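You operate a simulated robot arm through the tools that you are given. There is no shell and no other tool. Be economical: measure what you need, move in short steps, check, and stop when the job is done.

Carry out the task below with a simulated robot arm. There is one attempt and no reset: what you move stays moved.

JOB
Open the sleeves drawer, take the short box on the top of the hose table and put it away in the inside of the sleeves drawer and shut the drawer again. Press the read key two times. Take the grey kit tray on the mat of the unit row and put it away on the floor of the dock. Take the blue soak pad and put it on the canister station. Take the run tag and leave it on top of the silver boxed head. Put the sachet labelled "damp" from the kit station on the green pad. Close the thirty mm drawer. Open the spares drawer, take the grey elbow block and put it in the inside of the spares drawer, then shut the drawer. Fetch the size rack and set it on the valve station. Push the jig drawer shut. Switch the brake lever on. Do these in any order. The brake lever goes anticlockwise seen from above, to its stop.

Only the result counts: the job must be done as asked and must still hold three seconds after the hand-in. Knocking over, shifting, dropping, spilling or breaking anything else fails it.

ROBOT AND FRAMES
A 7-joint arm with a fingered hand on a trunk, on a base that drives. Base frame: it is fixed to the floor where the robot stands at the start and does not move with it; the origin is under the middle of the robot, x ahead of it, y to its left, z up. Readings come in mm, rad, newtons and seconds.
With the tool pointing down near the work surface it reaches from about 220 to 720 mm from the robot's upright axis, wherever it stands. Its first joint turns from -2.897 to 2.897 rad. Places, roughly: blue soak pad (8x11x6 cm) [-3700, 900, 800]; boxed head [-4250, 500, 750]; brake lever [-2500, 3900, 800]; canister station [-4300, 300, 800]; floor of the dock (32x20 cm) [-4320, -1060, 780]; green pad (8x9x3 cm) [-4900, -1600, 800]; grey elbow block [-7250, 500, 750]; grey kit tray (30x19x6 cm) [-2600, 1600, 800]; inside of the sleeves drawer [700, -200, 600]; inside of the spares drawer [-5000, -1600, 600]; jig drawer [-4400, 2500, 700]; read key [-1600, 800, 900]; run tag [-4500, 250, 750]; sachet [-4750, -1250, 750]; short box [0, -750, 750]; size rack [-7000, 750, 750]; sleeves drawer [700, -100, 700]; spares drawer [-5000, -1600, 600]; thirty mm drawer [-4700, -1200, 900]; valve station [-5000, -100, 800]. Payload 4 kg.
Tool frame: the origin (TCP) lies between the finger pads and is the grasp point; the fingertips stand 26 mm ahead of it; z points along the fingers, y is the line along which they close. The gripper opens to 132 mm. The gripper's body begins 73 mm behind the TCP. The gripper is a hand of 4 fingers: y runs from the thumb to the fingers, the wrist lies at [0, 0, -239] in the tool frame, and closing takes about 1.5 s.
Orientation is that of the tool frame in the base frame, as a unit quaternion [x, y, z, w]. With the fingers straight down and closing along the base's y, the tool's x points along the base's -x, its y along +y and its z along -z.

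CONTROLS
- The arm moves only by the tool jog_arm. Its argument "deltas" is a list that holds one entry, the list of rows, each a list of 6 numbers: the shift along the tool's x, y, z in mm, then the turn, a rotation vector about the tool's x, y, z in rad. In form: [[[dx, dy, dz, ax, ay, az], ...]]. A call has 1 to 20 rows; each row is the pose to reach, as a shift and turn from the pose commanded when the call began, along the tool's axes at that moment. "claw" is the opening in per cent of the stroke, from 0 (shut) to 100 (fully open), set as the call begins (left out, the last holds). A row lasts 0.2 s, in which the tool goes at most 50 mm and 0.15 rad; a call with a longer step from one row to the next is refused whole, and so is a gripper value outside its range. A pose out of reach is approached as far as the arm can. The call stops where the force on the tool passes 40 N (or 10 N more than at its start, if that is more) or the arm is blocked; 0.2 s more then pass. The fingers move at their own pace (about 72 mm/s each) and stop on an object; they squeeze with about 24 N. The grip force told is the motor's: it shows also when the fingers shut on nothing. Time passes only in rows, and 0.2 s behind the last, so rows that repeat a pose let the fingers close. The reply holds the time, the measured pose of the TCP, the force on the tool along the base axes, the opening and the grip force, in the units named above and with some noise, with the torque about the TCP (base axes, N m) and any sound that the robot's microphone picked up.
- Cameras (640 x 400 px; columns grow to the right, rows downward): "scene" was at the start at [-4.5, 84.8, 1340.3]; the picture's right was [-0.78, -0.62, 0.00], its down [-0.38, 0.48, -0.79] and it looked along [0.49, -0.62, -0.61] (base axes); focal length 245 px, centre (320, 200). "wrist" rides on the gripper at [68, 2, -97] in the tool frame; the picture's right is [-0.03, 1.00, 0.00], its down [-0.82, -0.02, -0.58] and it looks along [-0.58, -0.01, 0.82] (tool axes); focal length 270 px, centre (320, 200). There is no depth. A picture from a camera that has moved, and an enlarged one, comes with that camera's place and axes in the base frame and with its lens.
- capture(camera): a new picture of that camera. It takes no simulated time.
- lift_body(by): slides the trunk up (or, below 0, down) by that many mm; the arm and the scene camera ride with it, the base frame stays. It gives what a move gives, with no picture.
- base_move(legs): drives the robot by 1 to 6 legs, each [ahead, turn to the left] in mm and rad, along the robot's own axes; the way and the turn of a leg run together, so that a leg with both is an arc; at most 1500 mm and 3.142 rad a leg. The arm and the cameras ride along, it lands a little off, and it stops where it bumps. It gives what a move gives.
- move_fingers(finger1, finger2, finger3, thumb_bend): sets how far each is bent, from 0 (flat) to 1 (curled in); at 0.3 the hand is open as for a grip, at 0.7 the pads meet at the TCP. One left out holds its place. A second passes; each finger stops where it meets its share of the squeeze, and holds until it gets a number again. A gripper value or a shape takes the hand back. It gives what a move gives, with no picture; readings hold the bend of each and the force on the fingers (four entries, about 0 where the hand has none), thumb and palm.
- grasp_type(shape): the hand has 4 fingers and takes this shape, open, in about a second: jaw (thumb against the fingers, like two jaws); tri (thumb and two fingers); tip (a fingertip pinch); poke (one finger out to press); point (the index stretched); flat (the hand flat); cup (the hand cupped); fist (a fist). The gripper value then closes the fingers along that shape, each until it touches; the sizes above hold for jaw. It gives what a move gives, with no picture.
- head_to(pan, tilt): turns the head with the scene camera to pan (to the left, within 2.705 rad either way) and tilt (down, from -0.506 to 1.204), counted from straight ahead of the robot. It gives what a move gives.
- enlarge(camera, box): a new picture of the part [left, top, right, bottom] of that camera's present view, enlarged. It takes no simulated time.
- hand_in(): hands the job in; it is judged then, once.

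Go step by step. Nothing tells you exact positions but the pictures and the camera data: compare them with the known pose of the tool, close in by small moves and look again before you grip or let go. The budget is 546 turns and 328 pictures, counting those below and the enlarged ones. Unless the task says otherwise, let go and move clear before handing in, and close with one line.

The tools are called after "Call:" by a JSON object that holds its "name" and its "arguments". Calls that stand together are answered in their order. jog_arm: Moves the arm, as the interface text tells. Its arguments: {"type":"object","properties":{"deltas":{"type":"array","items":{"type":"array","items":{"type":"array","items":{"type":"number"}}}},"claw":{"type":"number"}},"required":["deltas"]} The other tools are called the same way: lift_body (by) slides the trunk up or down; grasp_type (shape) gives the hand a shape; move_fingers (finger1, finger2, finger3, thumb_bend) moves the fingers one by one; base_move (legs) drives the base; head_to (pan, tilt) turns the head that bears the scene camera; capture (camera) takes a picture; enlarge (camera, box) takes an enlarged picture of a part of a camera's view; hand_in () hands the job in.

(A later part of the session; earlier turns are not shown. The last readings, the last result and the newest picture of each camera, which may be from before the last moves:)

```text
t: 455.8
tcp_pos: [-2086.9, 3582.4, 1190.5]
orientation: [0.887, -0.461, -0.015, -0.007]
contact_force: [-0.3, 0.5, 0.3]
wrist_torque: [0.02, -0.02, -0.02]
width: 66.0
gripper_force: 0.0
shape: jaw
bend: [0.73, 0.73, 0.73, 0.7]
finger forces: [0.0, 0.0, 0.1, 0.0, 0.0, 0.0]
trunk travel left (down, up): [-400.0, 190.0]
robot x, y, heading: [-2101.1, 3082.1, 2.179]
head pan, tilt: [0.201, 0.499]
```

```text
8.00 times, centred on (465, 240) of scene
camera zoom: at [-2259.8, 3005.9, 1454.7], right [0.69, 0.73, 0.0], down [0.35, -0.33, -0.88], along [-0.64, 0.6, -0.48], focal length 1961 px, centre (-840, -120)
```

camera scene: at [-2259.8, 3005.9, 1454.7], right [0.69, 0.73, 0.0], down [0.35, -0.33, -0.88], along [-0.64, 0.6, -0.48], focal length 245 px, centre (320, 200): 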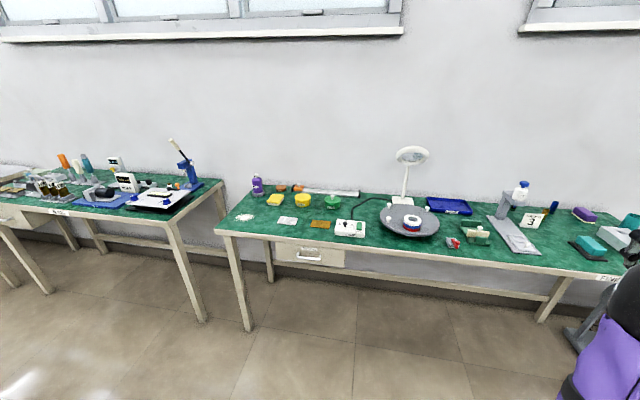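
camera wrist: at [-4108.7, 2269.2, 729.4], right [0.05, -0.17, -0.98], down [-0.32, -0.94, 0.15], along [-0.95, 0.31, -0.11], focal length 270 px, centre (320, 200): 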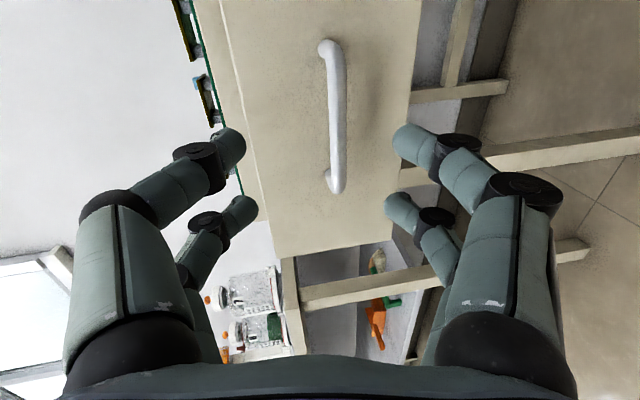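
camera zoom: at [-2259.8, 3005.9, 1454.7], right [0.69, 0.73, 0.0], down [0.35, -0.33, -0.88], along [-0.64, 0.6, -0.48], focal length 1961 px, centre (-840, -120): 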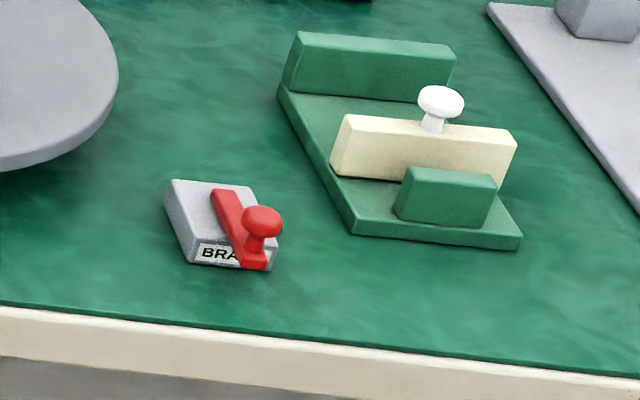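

The brake block with its red lever is found; the knob is near (a 319, n 4652) and the pivot is behind it. Anticlockwise from above moves the knob to the right. Driving closer.

Call:
{"name": "base_move", "arguments": {"legs": [[0, -0.35], [520, 0], [0, 0.35]]}}

Call:
{"name": "head_to", "arguments": {"pan": -0.1, "tilt": 0.8}}

Call:
{"name": "capture", "arguments": {"camera": "scene"}}

Call:
{"name": "capture", "arguments": {"camera": "wrist"}}

```text
t: 461.0
tcp_pos: [-2218.9, 4094.0, 1191.8]
orientation: [0.886, -0.464, -0.015, -0.007]
contact_force: [-0.2, 0.3, 0.5]
wrist_torque: [0.01, -0.01, 0.0]
width: 66.5
gripper_force: 0.1
shape: jaw
bend: [0.73, 0.73, 0.73, 0.7]
finger forces: [0.0, 0.1, 0.0, 0.0, 0.0, 0.0]
trunk travel left (down, up): [-400.0, 190.0]
robot x, y, heading: [-2236.3, 3590.2, 2.178]
head pan, tilt: [0.201, 0.499]
```

```text
t: 461.8
tcp_pos: [-2218.6, 4093.2, 1191.2]
orientation: [0.886, -0.463, -0.014, -0.007]
contact_force: [0.3, 0.6, -0.3]
wrist_torque: [0.02, 0.02, -0.02]
width: 66.1
gripper_force: 0.0
shape: jaw
bend: [0.73, 0.73, 0.73, 0.7]
finger forces: [0.0, 0.0, 0.0, 0.1, 0.1, 0.0]
trunk travel left (down, up): [-400.0, 190.0]
robot x, y, heading: [-2240.6, 3593.7, 2.178]
head pan, tilt: [-0.099, 0.799]
```

```text
141 pictures are left
camera scene: at [-2368.1, 3525.1, 1428.8], right [0.87, 0.49, 0.0], down [0.35, -0.63, -0.7], along [-0.34, 0.61, -0.72], focal length 245 px, centre (320, 200)
```

scene: 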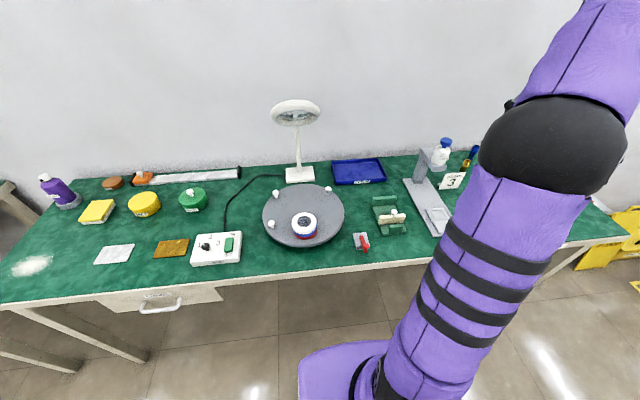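

```text
140 pictures are left
camera wrist: at [-2179.5, 4033.0, 1285.5], right [-0.84, -0.55, 0.0], down [-0.44, 0.67, 0.6], along [-0.33, 0.5, -0.8], focal length 270 px, centre (320, 200)
```

wrist: 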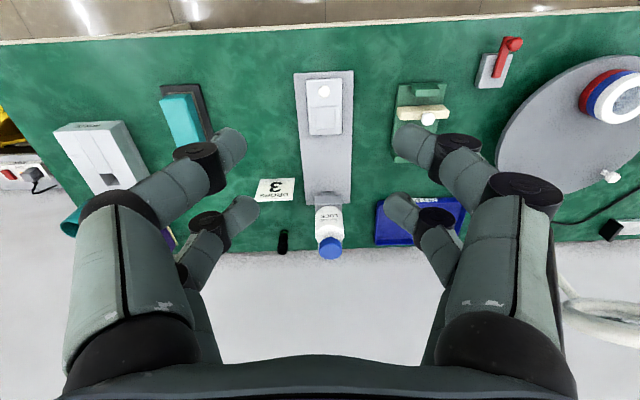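

I'll swing the hand over toward the lever at z≈1000, closed, and look.

Call:
{"name": "jog_arm", "arguments": {"deltas": [[[3, 42, 27, 0, 0, 0], [6, 84, 54, 0, 0, 0], [9, 125, 81, 0, 0, 0], [12, 167, 108, 0, 0, 0], [16, 209, 136, 0, 0, 0], [19, 251, 163, 0, 0, 0], [22, 280, 190, 0, 0, 0]]], "claw": 0}}

Call:
{"name": "capture", "arguments": {"camera": "wrist"}}

Call:
{"name": "capture", "arguments": {"camera": "scene"}}

```text
refused: row 5 steps farther than a row can; nothing moved
```

```text
139 pictures are left
camera wrist: at [-2179.5, 4033.0, 1285.5], right [-0.84, -0.55, 0.0], down [-0.44, 0.67, 0.6], along [-0.33, 0.5, -0.8], focal length 270 px, centre (320, 200)
```

wrist: 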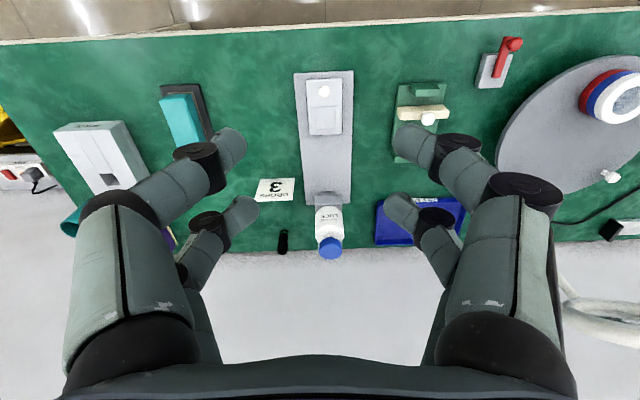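

```text
138 pictures are left
camera scene: at [-2368.1, 3525.1, 1428.8], right [0.87, 0.49, 0.0], down [0.35, -0.63, -0.7], along [-0.34, 0.61, -0.72], focal length 245 px, centre (320, 200)
```

scene: 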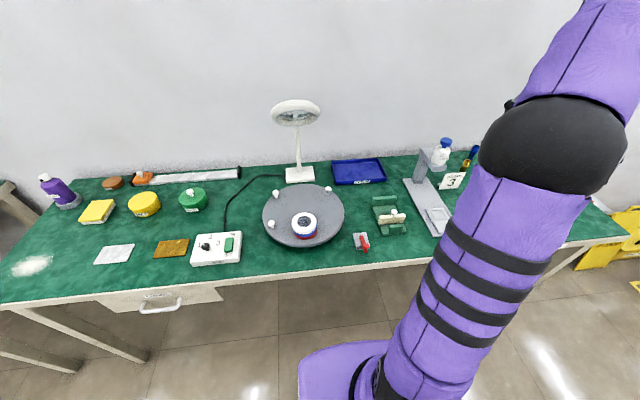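

A step was slightly too long; I'll resend in smaller steps.

Call:
{"name": "jog_arm", "arguments": {"deltas": [[[3, 35, 23, 0, 0, 0], [6, 70, 46, 0, 0, 0], [8, 105, 70, 0, 0, 0], [11, 140, 95, 0, 0, 0], [14, 175, 119, 0, 0, 0], [17, 210, 142, 0, 0, 0], [20, 245, 166, 0, 0, 0], [22, 280, 190, 0, 0, 0]]], "claw": 0}}

Call:
{"name": "capture", "arguments": {"camera": "wrist"}}

Call:
{"name": "enlarge", "arguments": {"camera": "scene", "box": [300, 180, 460, 280]}}

```text
t: 463.6
tcp_pos: [-2439.0, 3922.7, 1000.8]
orientation: [0.886, -0.464, -0.015, -0.007]
contact_force: [-0.3, -0.5, -0.2]
wrist_torque: [0.0, -0.03, -0.03]
width: 0.2
gripper_force: 23.7
shape: jaw
bend: [0.62, 0.63, 0.63, 0.7]
finger forces: [0.1, 0.0, 0.0, 0.1, 0.1, 0.1]
trunk travel left (down, up): [-400.0, 190.0]
robot x, y, heading: [-2236.4, 3590.2, 2.181]
head pan, tilt: [-0.099, 0.799]
```

```text
137 pictures are left
camera wrist: at [-2400.1, 3861.4, 1095.3], right [-0.84, -0.55, 0.0], down [-0.44, 0.67, 0.61], along [-0.33, 0.51, -0.8], focal length 270 px, centre (320, 200)
```

wrist: 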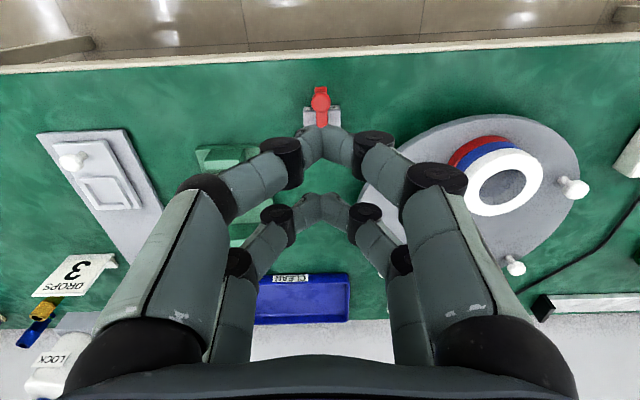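

```text
4.00 times, centred on (380, 230) of scene
camera zoom: at [-2368.0, 3525.0, 1428.8], right [0.87, 0.49, 0.0], down [0.35, -0.63, -0.7], along [-0.34, 0.61, -0.72], focal length 980 px, centre (80, 80)
```

zoom: 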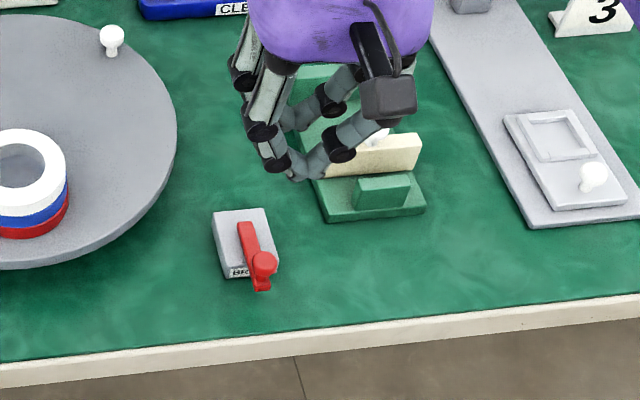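

The lever points straight toward me, with its knob at about (a 305, n 4623). I'll come down just left of the knob using the closed fingers.

Call:
{"name": "jog_arm", "arguments": {"deltas": [[[6, 12, 30, 0, 0, 0], [12, 24, 70, 0, 0, 0], [12, 24, 110, 0, 0, 0], [12, 24, 140, 0, 0, 0]]]}}

Call:
{"name": "capture", "arguments": {"camera": "wrist"}}

Call:
{"name": "enlarge", "arguments": {"camera": "scene", "box": [330, 205, 410, 265]}}

```text
t: 464.6
tcp_pos: [-2453.8, 3900.9, 861.0]
orientation: [0.886, -0.463, -0.015, -0.006]
contact_force: [-0.5, 0.4, 1.9]
wrist_torque: [0.06, -0.03, 0.0]
width: 0.0
gripper_force: 24.4
shape: jaw
bend: [0.62, 0.63, 0.63, 0.7]
finger forces: [0.1, 0.1, 1.7, 0.0, 0.1, 0.0]
trunk travel left (down, up): [-400.0, 190.0]
robot x, y, heading: [-2236.4, 3590.8, 2.172]
head pan, tilt: [-0.099, 0.799]
```

```text
135 pictures are left
camera wrist: at [-2415.4, 3841.3, 954.2], right [-0.84, -0.55, 0.0], down [-0.44, 0.67, 0.61], along [-0.33, 0.51, -0.8], focal length 270 px, centre (320, 200)
```

wrist: 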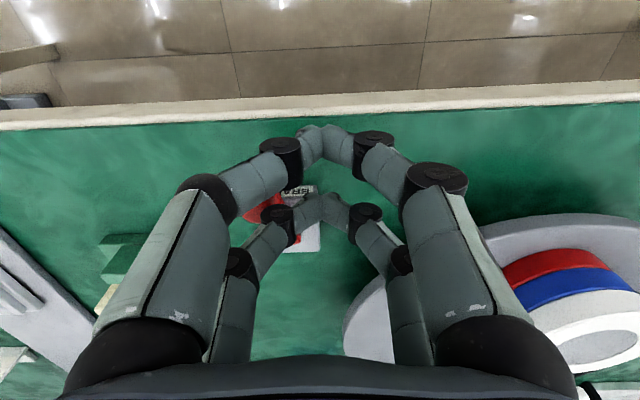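

```text
6.67 times, centred on (370, 235) of scene
camera zoom: at [-2368.0, 3524.8, 1428.9], right [0.87, 0.49, 0.0], down [0.35, -0.63, -0.7], along [-0.34, 0.61, -0.72], focal length 1634 px, centre (-13, -33)
```

zoom: 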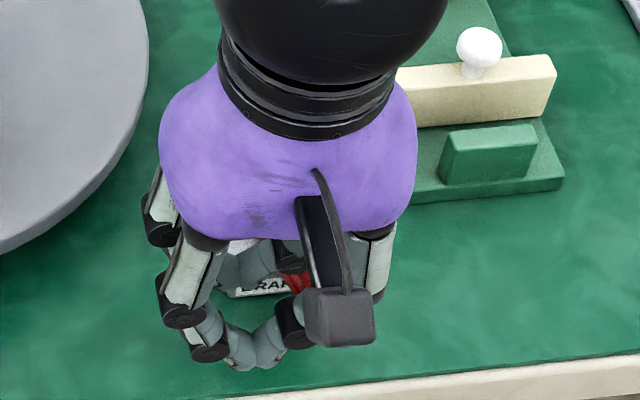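

The lever has already moved part-way with a slight touch; its knob is now right of centre. I'll lower the fingers and sweep the knob round anticlockwise to its stop.

Call:
{"name": "jog_arm", "arguments": {"deltas": [[[0, 0, 15, 0, 0, 0], [0, 0, 28, 0, 0, 0], [4, -12, 28, 0, 0, 0], [4, -21, 28, 0, 0, 0], [3, -29, 28, 0, 0, 0], [3, -36, 28, 0, 0, 0]]]}}

Call:
{"name": "capture", "arguments": {"camera": "wrist"}}

Call:
{"name": "enlarge", "arguments": {"camera": "scene", "box": [330, 205, 410, 265]}}

```text
t: 466.0
tcp_pos: [-2426.0, 3919.3, 834.0]
orientation: [0.885, -0.464, -0.015, -0.007]
contact_force: [-0.5, 0.5, 0.7]
wrist_torque: [0.01, 0.03, -0.02]
width: 0.0
gripper_force: 23.4
shape: jaw
bend: [0.62, 0.63, 0.63, 0.7]
finger forces: [0.0, 0.1, 0.1, 0.0, 0.0, 0.0]
trunk travel left (down, up): [-400.0, 190.0]
robot x, y, heading: [-2239.3, 3591.0, 2.179]
head pan, tilt: [-0.099, 0.799]
```

```text
133 pictures are left
camera wrist: at [-2386.2, 3859.5, 927.4], right [-0.84, -0.55, 0.0], down [-0.44, 0.67, 0.6], along [-0.33, 0.5, -0.8], focal length 270 px, centre (320, 200)
```

wrist: 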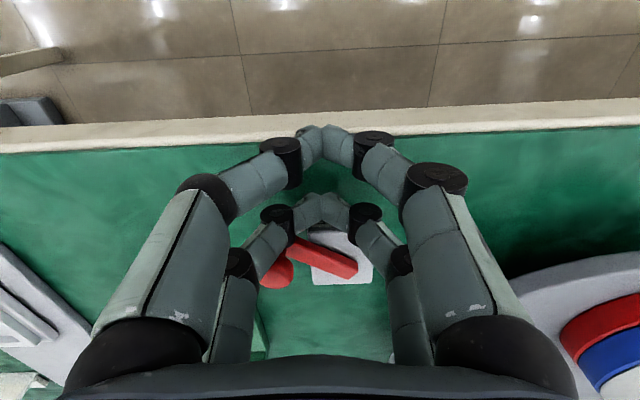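

```text
6.67 times, centred on (370, 235) of scene
camera zoom: at [-2368.1, 3525.0, 1428.8], right [0.87, 0.49, 0.0], down [0.35, -0.63, -0.7], along [-0.34, 0.61, -0.72], focal length 1634 px, centre (-13, -33)
```

zoom: 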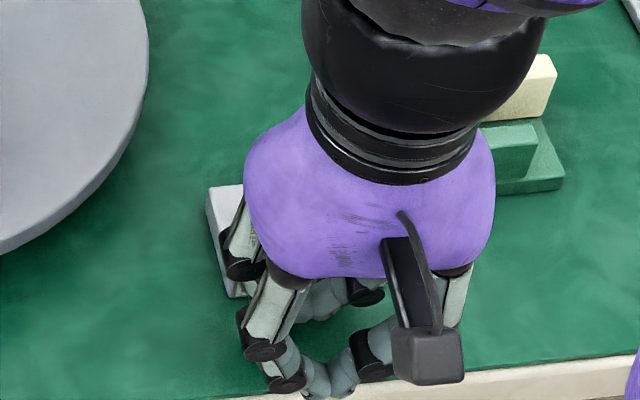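

The lever is turning to the right and back. Continuing the sweep along its arc until it stops.

Call:
{"name": "jog_arm", "arguments": {"deltas": [[[-4, -16, 0, 0, 0, 0], [-13, -27, 0, 0, 0, 0], [-26, -36, 0, 0, 0, 0], [-40, -40, 0, 0, 0, 0]]]}}

Call:
{"name": "capture", "arguments": {"camera": "wrist"}}

```text
t: 466.8
tcp_pos: [-2408.3, 3940.7, 830.9]
orientation: [0.887, -0.462, -0.003, 0.003]
contact_force: [4.7, -15.4, 7.5]
wrist_torque: [-0.11, 0.07, 0.1]
width: 0.0
gripper_force: 24.1
shape: jaw
bend: [0.62, 0.59, 0.66, 0.7]
finger forces: [0.0, 0.0, 0.1, 0.0, 0.1, 0.0]
trunk travel left (down, up): [-400.0, 190.0]
robot x, y, heading: [-2238.6, 3591.9, 2.176]
head pan, tilt: [-0.099, 0.799]
stopped in row 3: the force on the tool passed its limit (the readings are from after the stop); the commanded pose is now the measured one
```

```text
131 pictures are left
camera wrist: at [-2368.9, 3882.9, 926.6], right [-0.83, -0.55, 0.01], down [-0.44, 0.68, 0.58], along [-0.33, 0.48, -0.81], focal length 270 px, centre (320, 200)
```

wrist: 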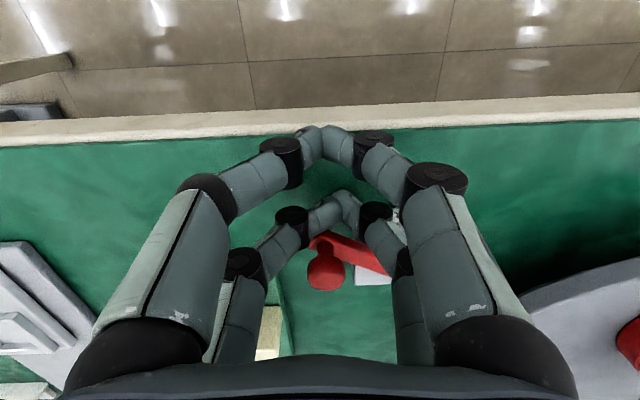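

It met firm resistance, probably the stop. I'll back off, rise, and look.

Call:
{"name": "jog_arm", "arguments": {"deltas": [[[15, 0, 0, 0, 0, 0], [30, 0, 0, 0, 0, 0], [35, 0, -40, 0, 0, 0], [35, 0, -80, 0, 0, 0], [35, 0, -120, 0, 0, 0]]]}}

Call:
{"name": "capture", "arguments": {"camera": "wrist"}}

```text
t: 468.0
tcp_pos: [-2388.6, 3916.0, 951.6]
orientation: [0.886, -0.464, -0.005, 0.001]
contact_force: [-0.5, 0.4, 0.2]
wrist_torque: [-0.03, -0.02, -0.02]
width: 0.0
gripper_force: 23.5
shape: jaw
bend: [0.62, 0.59, 0.67, 0.7]
finger forces: [0.0, 0.0, 0.0, 0.1, 0.1, 0.0]
trunk travel left (down, up): [-400.0, 190.0]
robot x, y, heading: [-2239.0, 3587.2, 2.183]
head pan, tilt: [-0.099, 0.799]
```

```text
130 pictures are left
camera wrist: at [-2348.8, 3858.1, 1047.1], right [-0.83, -0.55, 0.01], down [-0.44, 0.68, 0.58], along [-0.33, 0.48, -0.81], focal length 270 px, centre (320, 200)
```

wrist: 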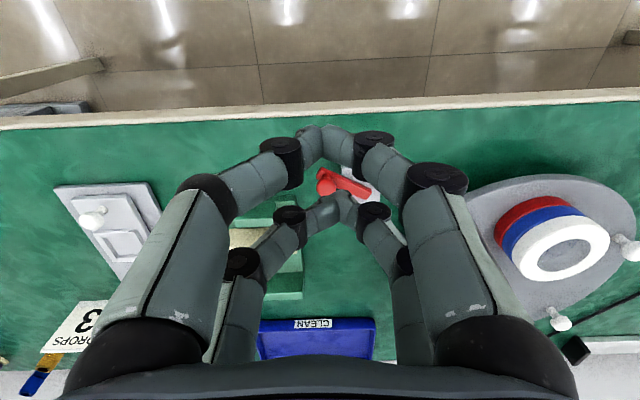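

Call:
{"name": "jog_arm", "arguments": {"deltas": [[[10, -40, -20, 0, 0, 0], [20, -80, -40, 0, 0, 0], [30, -120, -60, 0, 0, 0], [40, -160, -80, 0, 0, 0]]]}}

Call:
{"name": "enlarge", "arguments": {"camera": "scene", "box": [335, 210, 405, 260]}}

Call:
{"name": "enlarge", "arguments": {"camera": "wrist", "box": [400, 100, 560, 220]}}

```text
t: 469.0
tcp_pos: [-2231.9, 3974.8, 1030.0]
orientation: [0.886, -0.463, -0.004, 0.002]
contact_force: [0.6, 0.0, 0.1]
wrist_torque: [-0.02, 0.0, -0.03]
width: 0.0
gripper_force: 23.5
shape: jaw
bend: [0.62, 0.59, 0.67, 0.7]
finger forces: [0.1, 0.1, 0.0, 0.0, 0.0, 0.1]
trunk travel left (down, up): [-400.0, 190.0]
robot x, y, heading: [-2232.5, 3593.9, 2.178]
head pan, tilt: [-0.099, 0.799]
```

```text
8.00 times, centred on (370, 235) of scene
camera zoom: at [-2368.1, 3524.9, 1428.7], right [0.87, 0.49, 0.0], down [0.35, -0.63, -0.7], along [-0.34, 0.61, -0.72], focal length 1961 px, centre (-80, -80)
```

zoom: 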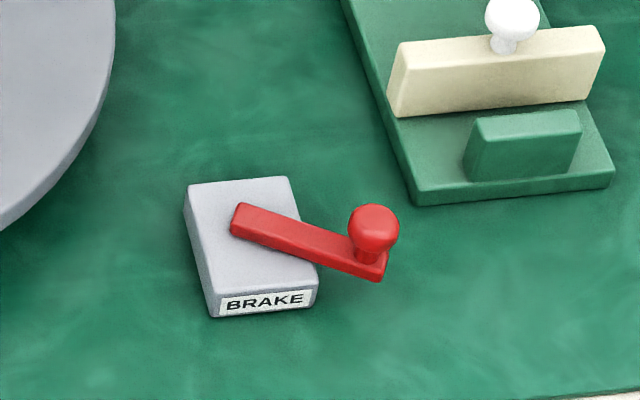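

```text
3.33 times, centred on (480, 160) of wrist
camera zoom: at [-2194.0, 3915.4, 1125.5], right [-0.83, -0.55, 0.01], down [-0.44, 0.68, 0.58], along [-0.33, 0.48, -0.81], focal length 901 px, centre (-213, 333)
```

zoom: 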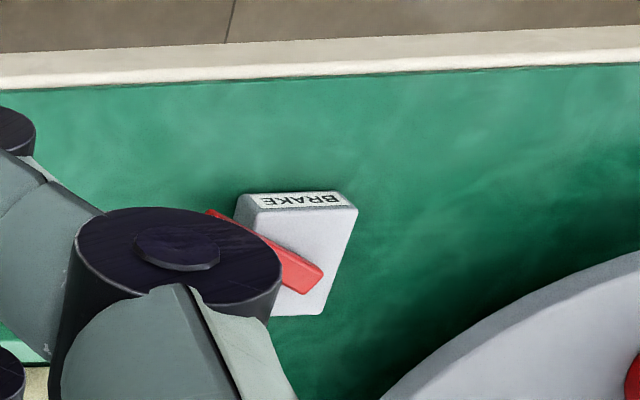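

The lever now points right-forward. To be sure it's at its stop, I'll push once more tangentially and compare.

Call:
{"name": "jog_arm", "arguments": {"deltas": [[[-14, 44, 10, 0, 0, 0], [-28, 89, 20, 0, 0, 0], [-42, 133, 40, 0, 0, 0], [-57, 175, 70, 0, 0, 0], [-57, 178, 115, 0, 0, 0], [-57, 178, 160, 0, 0, 0], [-57, 178, 196, 0, 0, 0]]]}}

Call:
{"name": "jog_arm", "arguments": {"deltas": [[[-8, -5, 0, 0, 0, 0], [-14, -8, 0, 0, 0, 0], [-18, -10, 0, 0, 0, 0], [-22, -12, 0, 0, 0, 0], [-26, -14, 0, 0, 0, 0], [-30, -16, 0, 0, 0, 0], [-34, -18, 0, 0, 0, 0], [-38, -20, 0, 0, 0, 0], [-42, -22, 0, 0, 0, 0], [-46, -24, 0, 0, 0, 0]]]}}

Call:
{"name": "capture", "arguments": {"camera": "wrist"}}

```text
refused: row 3 steps farther than a row can; nothing moved
```

```text
t: 471.2
tcp_pos: [-2238.9, 4025.3, 1027.5]
orientation: [0.886, -0.463, -0.005, 0.001]
contact_force: [0.6, 0.2, -0.7]
wrist_torque: [-0.02, 0.01, -0.01]
width: 0.0
gripper_force: 23.9
shape: jaw
bend: [0.62, 0.59, 0.67, 0.7]
finger forces: [0.0, 0.0, 0.1, 0.0, 0.0, 0.0]
trunk travel left (down, up): [-400.0, 190.0]
robot x, y, heading: [-2238.3, 3594.5, 2.175]
head pan, tilt: [-0.099, 0.799]
```

```text
127 pictures are left
camera wrist: at [-2200.0, 3967.3, 1123.8], right [-0.83, -0.55, 0.01], down [-0.44, 0.68, 0.58], along [-0.33, 0.48, -0.81], focal length 270 px, centre (320, 200)
```

wrist: 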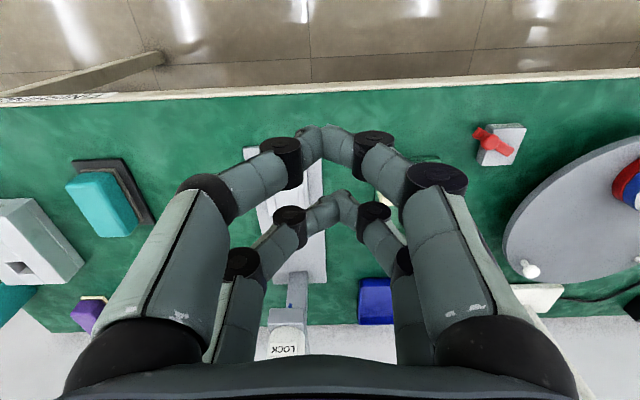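

The first call was refused and the second moved harmlessly in the air. I'll redo the approach in smaller steps.

Call:
{"name": "jog_arm", "arguments": {"deltas": [[[-3, 40, 5, 0, 0, 0], [-6, 80, 10, 0, 0, 0], [-9, 120, 20, 0, 0, 0], [-11, 160, 40, 0, 0, 0], [-12, 195, 65, 0, 0, 0], [-12, 202, 105, 0, 0, 0], [-12, 202, 145, 0, 0, 0], [-12, 202, 175, 0, 0, 0], [-12, 202, 193, 0, 0, 0]]]}}

Call:
{"name": "capture", "arguments": {"camera": "wrist"}}

```text
t: 473.2
tcp_pos: [-2413.8, 3917.7, 835.6]
orientation: [0.886, -0.463, -0.005, 0.002]
contact_force: [0.4, -0.3, 0.1]
wrist_torque: [0.0, 0.02, 0.0]
width: 0.0
gripper_force: 24.1
shape: jaw
bend: [0.62, 0.59, 0.67, 0.7]
finger forces: [0.1, 0.0, 0.0, 0.0, 0.0, 0.1]
trunk travel left (down, up): [-400.0, 190.0]
robot x, y, heading: [-2238.1, 3590.6, 2.175]
head pan, tilt: [-0.099, 0.799]
```

```text
126 pictures are left
camera wrist: at [-2375.3, 3860.5, 931.4], right [-0.83, -0.55, 0.01], down [-0.44, 0.68, 0.58], along [-0.33, 0.48, -0.81], focal length 270 px, centre (320, 200)
```

wrist: 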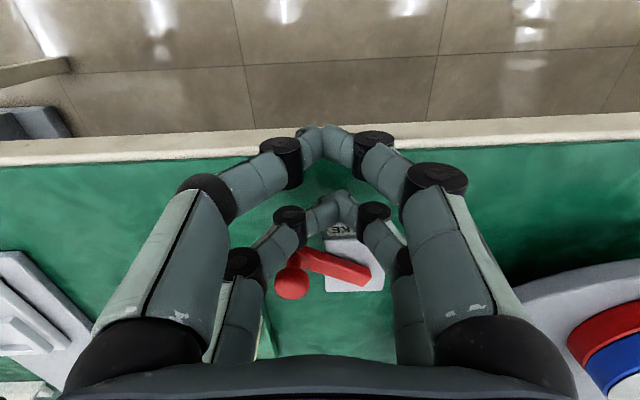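

Now pushing: first to be under the knob, then straight back along its tangent.

Call:
{"name": "jog_arm", "arguments": {"deltas": [[[0, -10, 0, 0, 0, 0], [-4, -18, 0, 0, 0, 0], [-10, -20, 0, 0, 0, 0], [-15, -21, 0, 0, 0, 0], [-20, -22, 0, 0, 0, 0], [-24, -23, 0, 0, 0, 0], [-28, -24, 0, 0, 0, 0], [-32, -25, 0, 0, 0, 0], [-36, -25, 0, 0, 0, 0]]]}}

Call:
{"name": "capture", "arguments": {"camera": "wrist"}}

```text
t: 474.6
tcp_pos: [-2403.5, 3942.7, 834.5]
orientation: [0.887, -0.462, 0.006, 0.01]
contact_force: [6.8, -14.6, 5.5]
wrist_torque: [-0.12, -0.05, 0.09]
width: 0.0
gripper_force: 24.3
shape: jaw
bend: [0.62, 0.59, 0.68, 0.7]
finger forces: [0.0, 0.1, 0.1, 0.1, 0.1, 0.0]
trunk travel left (down, up): [-400.0, 190.0]
robot x, y, heading: [-2237.7, 3593.4, 2.179]
head pan, tilt: [-0.099, 0.799]
stopped in row 7: the force on the tool passed its limit (the readings are from after the stop); the commanded pose is now the measured one
```

```text
125 pictures are left
camera wrist: at [-2366.4, 3887.4, 932.5], right [-0.83, -0.55, 0.01], down [-0.45, 0.69, 0.56], along [-0.32, 0.46, -0.83], focal length 270 px, centre (320, 200)
```

wrist: 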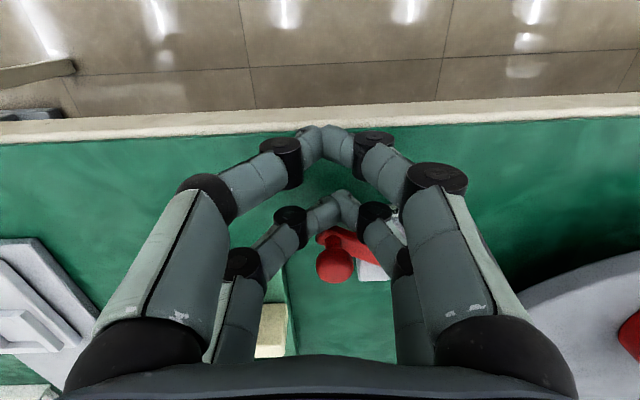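

It stops firmly at the same angle, so the lever is at its stop. I'll back off and confirm.

Call:
{"name": "jog_arm", "arguments": {"deltas": [[[20, 0, 0, 0, 0, 0], [40, 0, 0, 0, 0, 0], [45, 0, -40, 0, 0, 0], [45, 0, -80, 0, 0, 0], [45, -40, -115, 0, 0, 0], [45, -80, -150, 0, 0, 0], [45, -120, -180, 0, 0, 0]]]}}

Call:
{"name": "enlarge", "arguments": {"camera": "scene", "box": [335, 210, 405, 260]}}

```text
refused: row 5 steps farther than a row can; nothing moved
```

```text
8.00 times, centred on (370, 235) of scene
camera zoom: at [-2367.2, 3523.2, 1428.9], right [0.87, 0.49, 0.0], down [0.35, -0.63, -0.7], along [-0.34, 0.61, -0.72], focal length 1961 px, centre (-80, -80)
```

zoom: 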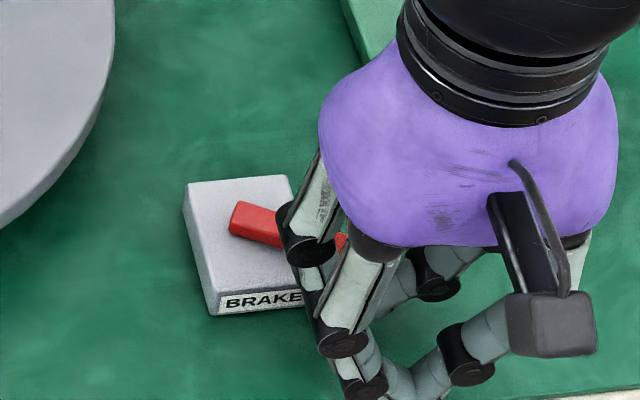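

Call:
{"name": "jog_arm", "arguments": {"deltas": [[[20, 0, 0, 0, 0, 0], [40, 0, 0, 0, 0, 0], [45, 0, -40, 0, 0, 0], [45, 0, -80, 0, 0, 0], [45, -30, -110, 0, 0, 0], [45, -65, -140, 0, 0, 0], [45, -100, -170, 0, 0, 0], [55, -140, -190, 0, 0, 0]]]}}

Call:
{"name": "enlarge", "arguments": {"camera": "scene", "box": [335, 210, 405, 260]}}

```text
t: 476.4
tcp_pos: [-2259.6, 3982.7, 1022.7]
orientation: [0.887, -0.462, 0.004, 0.008]
contact_force: [-0.3, 0.1, -0.1]
wrist_torque: [0.0, 0.02, 0.02]
width: 0.1
gripper_force: 24.3
shape: jaw
bend: [0.62, 0.59, 0.67, 0.7]
finger forces: [0.0, 0.0, 0.0, 0.0, 0.1, 0.1]
trunk travel left (down, up): [-400.0, 190.0]
robot x, y, heading: [-2239.7, 3591.0, 2.174]
head pan, tilt: [-0.099, 0.799]
```

```text
8.00 times, centred on (370, 235) of scene
camera zoom: at [-2368.2, 3524.8, 1428.7], right [0.87, 0.49, 0.0], down [0.35, -0.63, -0.7], along [-0.34, 0.61, -0.72], focal length 1961 px, centre (-80, -80)
```

zoom: 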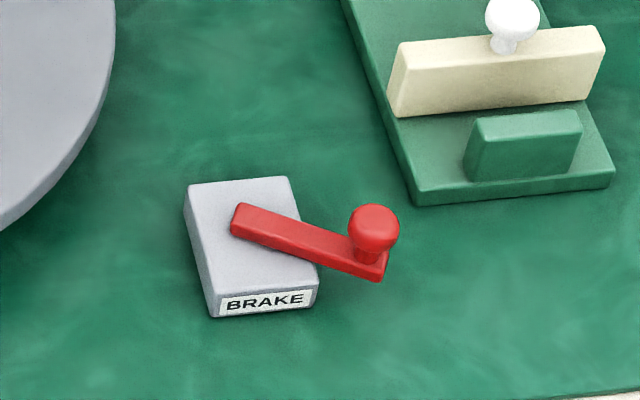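

Confirmed. Now for the grey kit tray: I'll back up, drive along, and face the island there.

Call:
{"name": "base_move", "arguments": {"legs": [[-500, 0], [0, 1.57], [1420, 0], [0, 1.57]]}}

Call:
{"name": "head_to", "arguments": {"pan": 0.2, "tilt": 0.6}}

Call:
{"name": "capture", "arguments": {"camera": "scene"}}

```text
t: 493.8
tcp_pos: [-3113.8, 1985.4, 1023.5]
orientation: [0.462, 0.887, 0.007, -0.003]
contact_force: [-0.9, 0.3, -0.5]
wrist_torque: [0.02, -0.01, 0.0]
width: 0.0
gripper_force: 23.7
shape: jaw
bend: [0.62, 0.59, 0.67, 0.7]
finger forces: [0.1, 0.1, 0.1, 0.0, 0.0, 0.0]
trunk travel left (down, up): [-400.0, 190.0]
robot x, y, heading: [-3135.0, 2373.9, -0.962]
head pan, tilt: [-0.099, 0.799]
```

```text
t: 494.6
tcp_pos: [-3112.7, 1985.6, 1022.0]
orientation: [0.462, 0.887, 0.007, -0.004]
contact_force: [0.6, -0.9, 0.4]
wrist_torque: [0.02, 0.0, 0.03]
width: 0.0
gripper_force: 23.8
shape: jaw
bend: [0.62, 0.59, 0.67, 0.7]
finger forces: [0.0, 0.0, 0.0, 0.0, 0.0, 0.0]
trunk travel left (down, up): [-400.0, 190.0]
robot x, y, heading: [-3134.8, 2375.2, -0.96]
head pan, tilt: [0.201, 0.6]
```

```text
122 pictures are left
camera scene: at [-2977.9, 2451.7, 1445.6], right [-0.69, -0.72, 0.0], down [-0.41, 0.39, -0.82], along [0.6, -0.57, -0.57], focal length 245 px, centre (320, 200)
```

scene: 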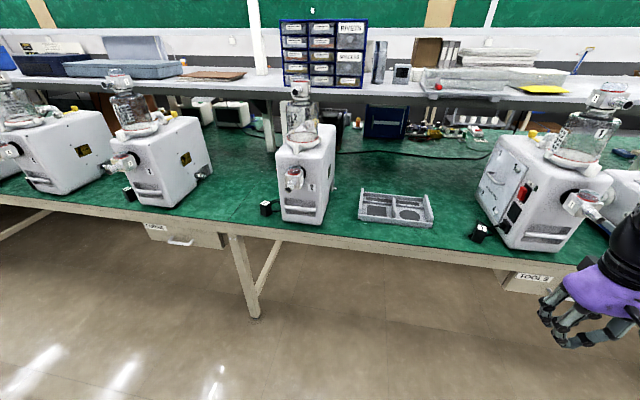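

Call:
{"name": "enlarge", "arguments": {"camera": "scene", "box": [330, 160, 490, 260]}}

```text
4.00 times, centred on (410, 210) of scene
camera zoom: at [-2977.9, 2451.7, 1445.6], right [-0.69, -0.72, 0.0], down [-0.41, 0.39, -0.82], along [0.6, -0.57, -0.57], focal length 980 px, centre (-40, 160)
```

zoom: 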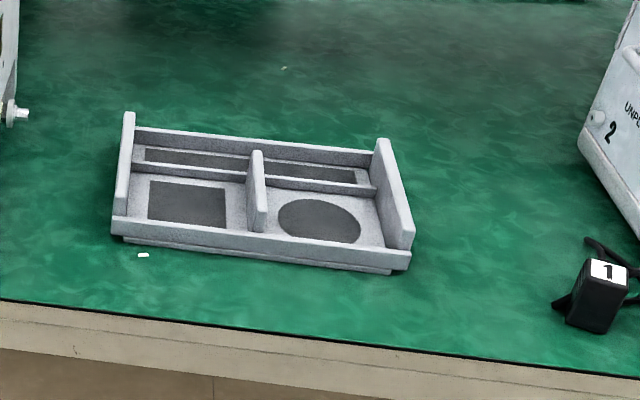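

The tray has a tall divider near its centre, a good place to grip it in balance. I'll drive closer and look with the wrist camera.

Call:
{"name": "base_move", "arguments": {"legs": [[370, 0]]}}

Call:
{"name": "capture", "arguments": {"camera": "wrist"}}

```text
t: 496.9
tcp_pos: [-2903.9, 1682.5, 1023.1]
orientation: [0.464, 0.886, 0.008, -0.004]
contact_force: [1.1, -0.4, 0.7]
wrist_torque: [0.0, -0.02, 0.02]
width: 0.0
gripper_force: 23.9
shape: jaw
bend: [0.62, 0.59, 0.67, 0.7]
finger forces: [0.0, 0.0, 0.1, 0.1, 0.1, 0.0]
trunk travel left (down, up): [-400.0, 190.0]
robot x, y, heading: [-2924.8, 2070.4, -0.967]
head pan, tilt: [0.201, 0.6]
```

```text
120 pictures are left
camera wrist: at [-2942.1, 1736.2, 1120.1], right [0.84, 0.55, 0.01], down [0.45, -0.69, 0.57], along [0.32, -0.47, -0.82], focal length 270 px, centre (320, 200)
```

wrist: 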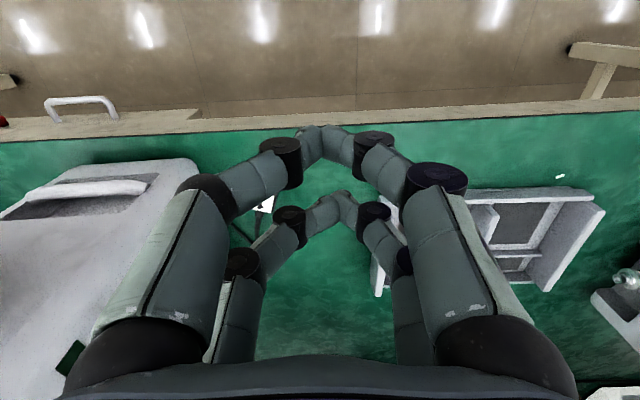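

Call:
{"name": "jog_arm", "arguments": {"deltas": [[[-20, 40, 0, 0, 0, 0], [-45, 80, 0, 0, 0, 0], [-70, 120, 0, 0, 0, 0], [-98, 160, 0, 0, 0, 0], [-125, 200, 0, 0, 0, 0], [-155, 234, 0, 0, 0, 0], [-190, 234, 10, 0, 0, 0]]], "claw": 45}}

Call:
{"name": "capture", "arguments": {"camera": "wrist"}}

Call:
{"name": "capture", "arguments": {"camera": "scene"}}

```text
t: 498.5
tcp_pos: [-2600.1, 1658.6, 1012.9]
orientation: [0.465, 0.885, 0.007, -0.002]
contact_force: [-0.1, 0.5, 0.2]
wrist_torque: [0.0, -0.04, 0.0]
width: 59.0
gripper_force: 0.1
shape: jaw
bend: [0.73, 0.73, 0.73, 0.7]
finger forces: [0.0, 0.1, 0.0, 0.0, 0.0, 0.0]
trunk travel left (down, up): [-400.0, 190.0]
robot x, y, heading: [-2920.7, 2072.7, -0.96]
head pan, tilt: [0.201, 0.6]
```

```text
119 pictures are left
camera wrist: at [-2639.0, 1713.6, 1111.1], right [0.84, 0.55, 0.01], down [0.45, -0.69, 0.57], along [0.32, -0.47, -0.82], focal length 270 px, centre (320, 200)
```

wrist: 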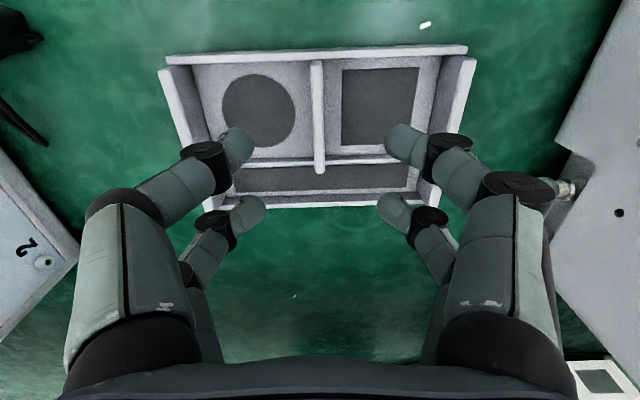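

```text
118 pictures are left
camera scene: at [-2766.2, 2146.3, 1445.6], right [-0.69, -0.72, 0.0], down [-0.41, 0.39, -0.82], along [0.59, -0.57, -0.57], focal length 245 px, centre (320, 200)
```

scene: 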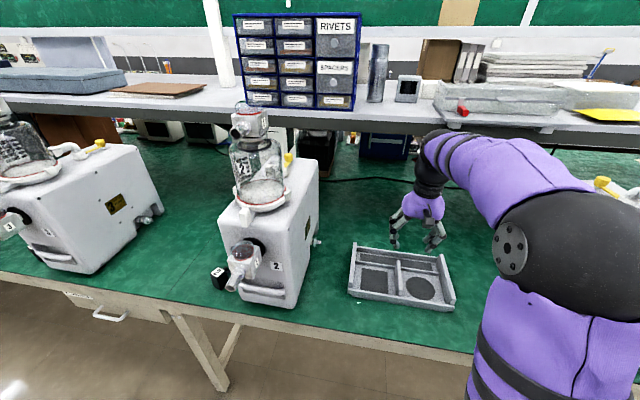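

I'll grip the divider slightly in front of the cross wall. Descending above it and checking.

Call:
{"name": "jog_arm", "arguments": {"deltas": [[[-10, 0, 40, 0, 0, 0], [-20, 0, 80, 0, 0, 0], [-28, -1, 120, 0, 0, 0], [-28, -1, 150, 0, 0, 0]]], "claw": 40}}

Call:
{"name": "capture", "arguments": {"camera": "wrist"}}

```text
t: 499.5
tcp_pos: [-2588.2, 1637.9, 864.0]
orientation: [0.465, 0.885, 0.009, -0.003]
contact_force: [-0.1, -0.3, 0.3]
wrist_torque: [0.01, 0.03, 0.0]
width: 53.7
gripper_force: 0.1
shape: jaw
bend: [0.73, 0.73, 0.73, 0.7]
finger forces: [0.1, 0.0, 0.0, 0.1, 0.0, 0.0]
trunk travel left (down, up): [-400.0, 190.0]
robot x, y, heading: [-2924.2, 2072.7, -0.967]
head pan, tilt: [0.201, 0.6]
```

```text
117 pictures are left
camera wrist: at [-2625.8, 1692.6, 960.8], right [0.84, 0.55, 0.01], down [0.45, -0.69, 0.57], along [0.32, -0.47, -0.82], focal length 270 px, centre (320, 200)
```

wrist: 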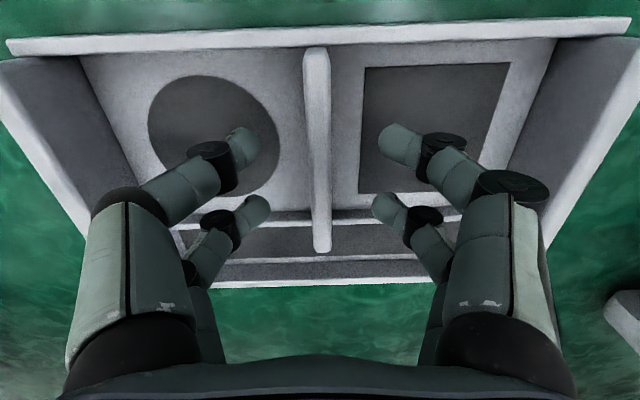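

Call:
{"name": "jog_arm", "arguments": {"deltas": [[[0, -1, 15, 0, 0, 0], [0, -1, 28, 0, 0, 0], [0, -1, 38, 0, 0, 0], [0, -1, 45, 0, 0, 0]]]}}

Call:
{"name": "capture", "arguments": {"camera": "wrist"}}

```text
t: 500.5
tcp_pos: [-2589.9, 1637.9, 817.8]
orientation: [0.465, 0.885, 0.007, -0.002]
contact_force: [0.4, -0.4, 0.2]
wrist_torque: [-0.03, 0.0, 0.0]
width: 53.0
gripper_force: 0.0
shape: jaw
bend: [0.73, 0.73, 0.73, 0.7]
finger forces: [0.0, 0.0, 0.1, 0.0, 0.0, 0.0]
trunk travel left (down, up): [-400.0, 190.0]
robot x, y, heading: [-2924.4, 2074.1, -0.966]
head pan, tilt: [0.201, 0.6]
```

```text
116 pictures are left
camera wrist: at [-2627.4, 1692.8, 914.8], right [0.84, 0.55, 0.01], down [0.45, -0.69, 0.57], along [0.32, -0.47, -0.82], focal length 270 px, centre (320, 200)
```

wrist: 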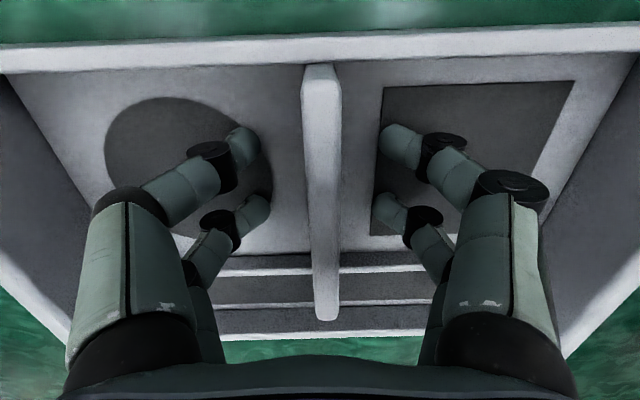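

Fingers are down on both sides of the divider. Closing and lifting a little.

Call:
{"name": "jog_arm", "arguments": {"deltas": [[[0, 0, 0, 0, 0, 0], [0, 0, 0, 0, 0, 0], [0, 0, 0, 0, 0, 0], [0, 0, 0, 0, 0, 0], [0, 0, 0, 0, 0, 0], [0, 0, 0, 0, 0, 0], [0, 0, 0, 0, 0, 0]]], "claw": 0}}

Call:
{"name": "jog_arm", "arguments": {"deltas": [[[0, 0, -10, 0, 0, 0], [0, 0, -25, 0, 0, 0], [0, 0, -40, 0, 0, 0]]]}}

Call:
{"name": "capture", "arguments": {"camera": "wrist"}}

Call:
{"name": "enlarge", "arguments": {"camera": "scene", "box": [310, 180, 510, 320]}}

```text
t: 502.1
tcp_pos: [-2589.0, 1638.7, 816.5]
orientation: [0.465, 0.885, 0.007, -0.003]
contact_force: [0.1, 0.9, 0.4]
wrist_torque: [0.04, 0.03, -0.01]
width: 5.8
gripper_force: 24.1
shape: jaw
bend: [0.71, 0.71, 0.71, 0.7]
finger forces: [21.4, 21.3, 21.0, 0.0, 21.7, 0.1]
trunk travel left (down, up): [-400.0, 190.0]
robot x, y, heading: [-2923.8, 2075.3, -0.964]
head pan, tilt: [0.201, 0.6]
```

```text
t: 502.9
tcp_pos: [-2589.0, 1635.1, 856.8]
orientation: [0.465, 0.885, 0.008, -0.003]
contact_force: [0.5, 0.1, -4.3]
wrist_torque: [0.1, 0.1, -0.05]
width: 5.7
gripper_force: 23.8
shape: jaw
bend: [0.71, 0.71, 0.71, 0.7]
finger forces: [21.9, 21.0, 21.0, 0.1, 22.0, 0.0]
trunk travel left (down, up): [-400.0, 190.0]
robot x, y, heading: [-2922.6, 2072.3, -0.965]
head pan, tilt: [0.201, 0.6]
```

```text
115 pictures are left
camera wrist: at [-2627.4, 1691.0, 954.7], right [0.84, 0.55, 0.01], down [0.45, -0.69, 0.57], along [0.32, -0.47, -0.82], focal length 270 px, centre (320, 200)
```

wrist: 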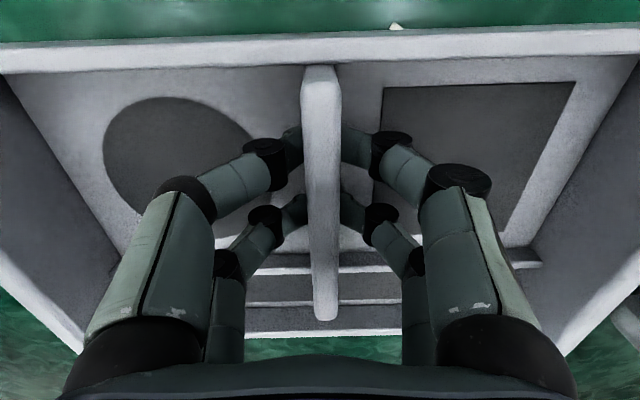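

```text
2.86 times, centred on (410, 250) of scene
camera zoom: at [-2766.2, 2145.9, 1445.6], right [-0.69, -0.72, 0.0], down [-0.41, 0.39, -0.82], along [0.59, -0.57, -0.57], focal length 700 px, centre (63, 57)
```

zoom: 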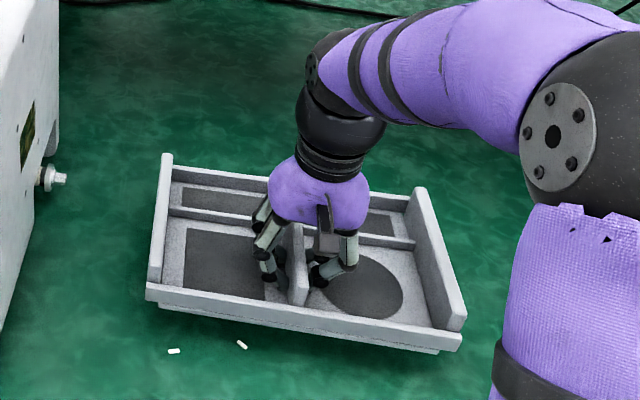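

The tray lifts level. I'll raise it, back out, and carry it round the end of the island to the dock side.

Call:
{"name": "jog_arm", "arguments": {"deltas": [[[0, 0, -40, 0, 0, 0], [0, 0, -80, 0, 0, 0], [0, 0, -120, 0, 0, 0], [0, 0, -160, 0, 0, 0], [40, 0, -175, 0, 0, 0], [80, 0, -180, 0, 0, 0], [115, 0, -180, 0, 0, 0]]]}}

Call:
{"name": "base_move", "arguments": {"legs": [[-400, 0], [0, -1.56], [1500, 0], [1200, 0]]}}

Call:
{"name": "head_to", "arguments": {"pan": 0.0, "tilt": 0.4}}

Call:
{"name": "capture", "arguments": {"camera": "scene"}}

```text
t: 504.5
tcp_pos: [-2655.7, 1725.8, 1038.5]
orientation: [0.464, 0.886, 0.008, -0.003]
contact_force: [0.0, -0.3, -4.7]
wrist_torque: [0.16, 0.08, 0.01]
width: 5.9
gripper_force: 24.0
shape: jaw
bend: [0.71, 0.71, 0.71, 0.7]
finger forces: [21.9, 21.1, 20.9, 0.1, 22.0, 0.0]
trunk travel left (down, up): [-400.0, 190.0]
robot x, y, heading: [-2920.4, 2070.8, -0.966]
head pan, tilt: [0.201, 0.6]
```

```text
t: 523.5
tcp_pos: [-5674.7, 553.4, 1038.2]
orientation: [0.95, 0.311, 0.007, 0.003]
contact_force: [0.5, 0.5, -3.8]
wrist_torque: [0.08, -0.13, 0.0]
width: 5.6
gripper_force: 24.2
shape: jaw
bend: [0.71, 0.71, 0.71, 0.7]
finger forces: [22.2, 21.6, 21.7, 0.0, 22.4, 0.1]
trunk travel left (down, up): [-400.0, 190.0]
robot x, y, heading: [-5336.6, 826.9, -2.516]
head pan, tilt: [0.201, 0.6]
```

```text
t: 524.2
tcp_pos: [-5675.2, 552.5, 1037.5]
orientation: [0.95, 0.311, 0.007, 0.002]
contact_force: [-0.2, -0.9, -4.4]
wrist_torque: [0.11, -0.1, -0.02]
width: 5.8
gripper_force: 24.5
shape: jaw
bend: [0.71, 0.71, 0.71, 0.7]
finger forces: [22.2, 21.7, 21.7, 0.0, 22.3, 0.1]
trunk travel left (down, up): [-400.0, 190.0]
robot x, y, heading: [-5333.2, 830.6, -2.514]
head pan, tilt: [0.0, 0.4]
```

```text
113 pictures are left
camera scene: at [-5271.1, 687.1, 1463.8], right [-0.59, 0.81, 0.0], down [0.31, 0.23, -0.92], along [-0.74, -0.54, -0.39], focal length 245 px, centre (320, 200)
```

scene: 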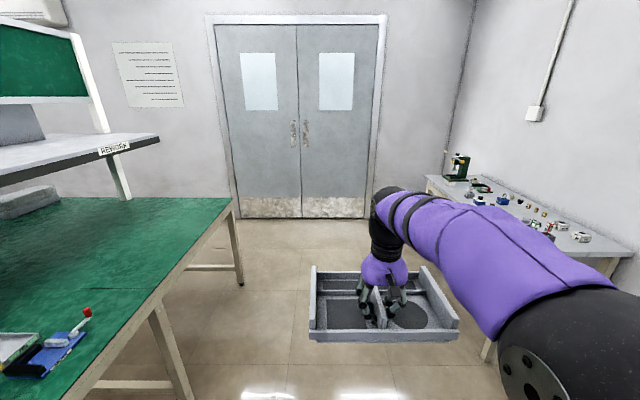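

The tray rides level and the way is clear. Continuing round the island's end.

Call:
{"name": "base_move", "arguments": {"legs": [[1500, 0], [710, 0], [0, 1.565], [1500, 0]]}}

Call:
{"name": "capture", "arguments": {"camera": "scene"}}

```text
t: 545.8
tcp_pos: [-5989.8, -1992.2, 1038.1]
orientation: [0.452, 0.892, 0.007, -0.003]
contact_force: [-0.3, 0.1, -4.0]
wrist_torque: [0.12, 0.08, -0.01]
width: 5.9
gripper_force: 24.0
shape: jaw
bend: [0.71, 0.71, 0.71, 0.7]
finger forces: [22.1, 21.6, 21.5, 0.1, 22.3, 0.0]
trunk travel left (down, up): [-400.0, 190.0]
robot x, y, heading: [-6266.7, -1660.1, -0.944]
head pan, tilt: [0.0, 0.4]
```

```text
112 pictures are left
camera scene: at [-6123.8, -1591.8, 1463.8], right [-0.81, -0.59, 0.0], down [-0.23, 0.31, -0.92], along [0.54, -0.74, -0.39], focal length 245 px, centre (320, 200)
```

scene: 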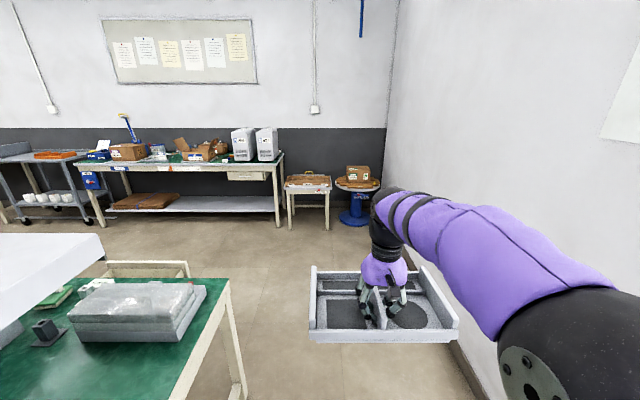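

Call:
{"name": "base_move", "arguments": {"legs": [[1540, 0], [0, 1.57], [1500, 0], [440, 0]]}}

Call:
{"name": "head_to", "arguments": {"pan": 1.2, "tilt": 0.5}}

Call:
{"name": "capture", "arguments": {"camera": "scene"}}

```text
refused: 1540 is not a number from -1500 to 1500
```

```text
t: 547.1
tcp_pos: [-5991.0, -1994.0, 1038.2]
orientation: [0.452, 0.892, 0.007, -0.002]
contact_force: [0.0, 0.0, -3.1]
wrist_torque: [0.1, 0.11, -0.01]
width: 5.6
gripper_force: 24.4
shape: jaw
bend: [0.71, 0.71, 0.71, 0.7]
finger forces: [22.2, 21.6, 21.6, 0.0, 22.2, 0.1]
trunk travel left (down, up): [-400.0, 190.0]
robot x, y, heading: [-6268.7, -1657.3, -0.943]
head pan, tilt: [1.201, 0.499]
```

```text
111 pictures are left
camera scene: at [-6090.5, -1493.6, 1454.7], right [0.26, -0.97, 0.0], down [-0.46, -0.12, -0.88], along [0.85, 0.23, -0.48], focal length 245 px, centre (320, 200)
```

scene: 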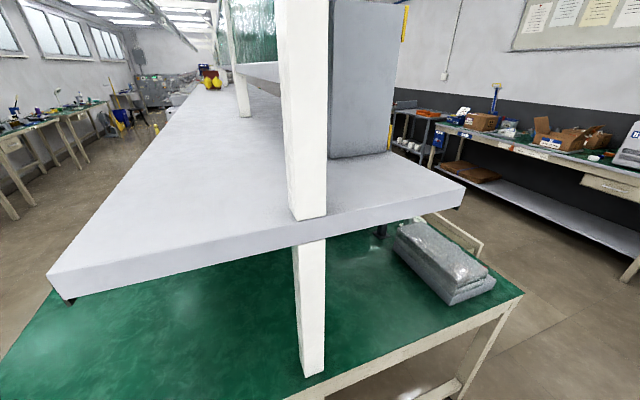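

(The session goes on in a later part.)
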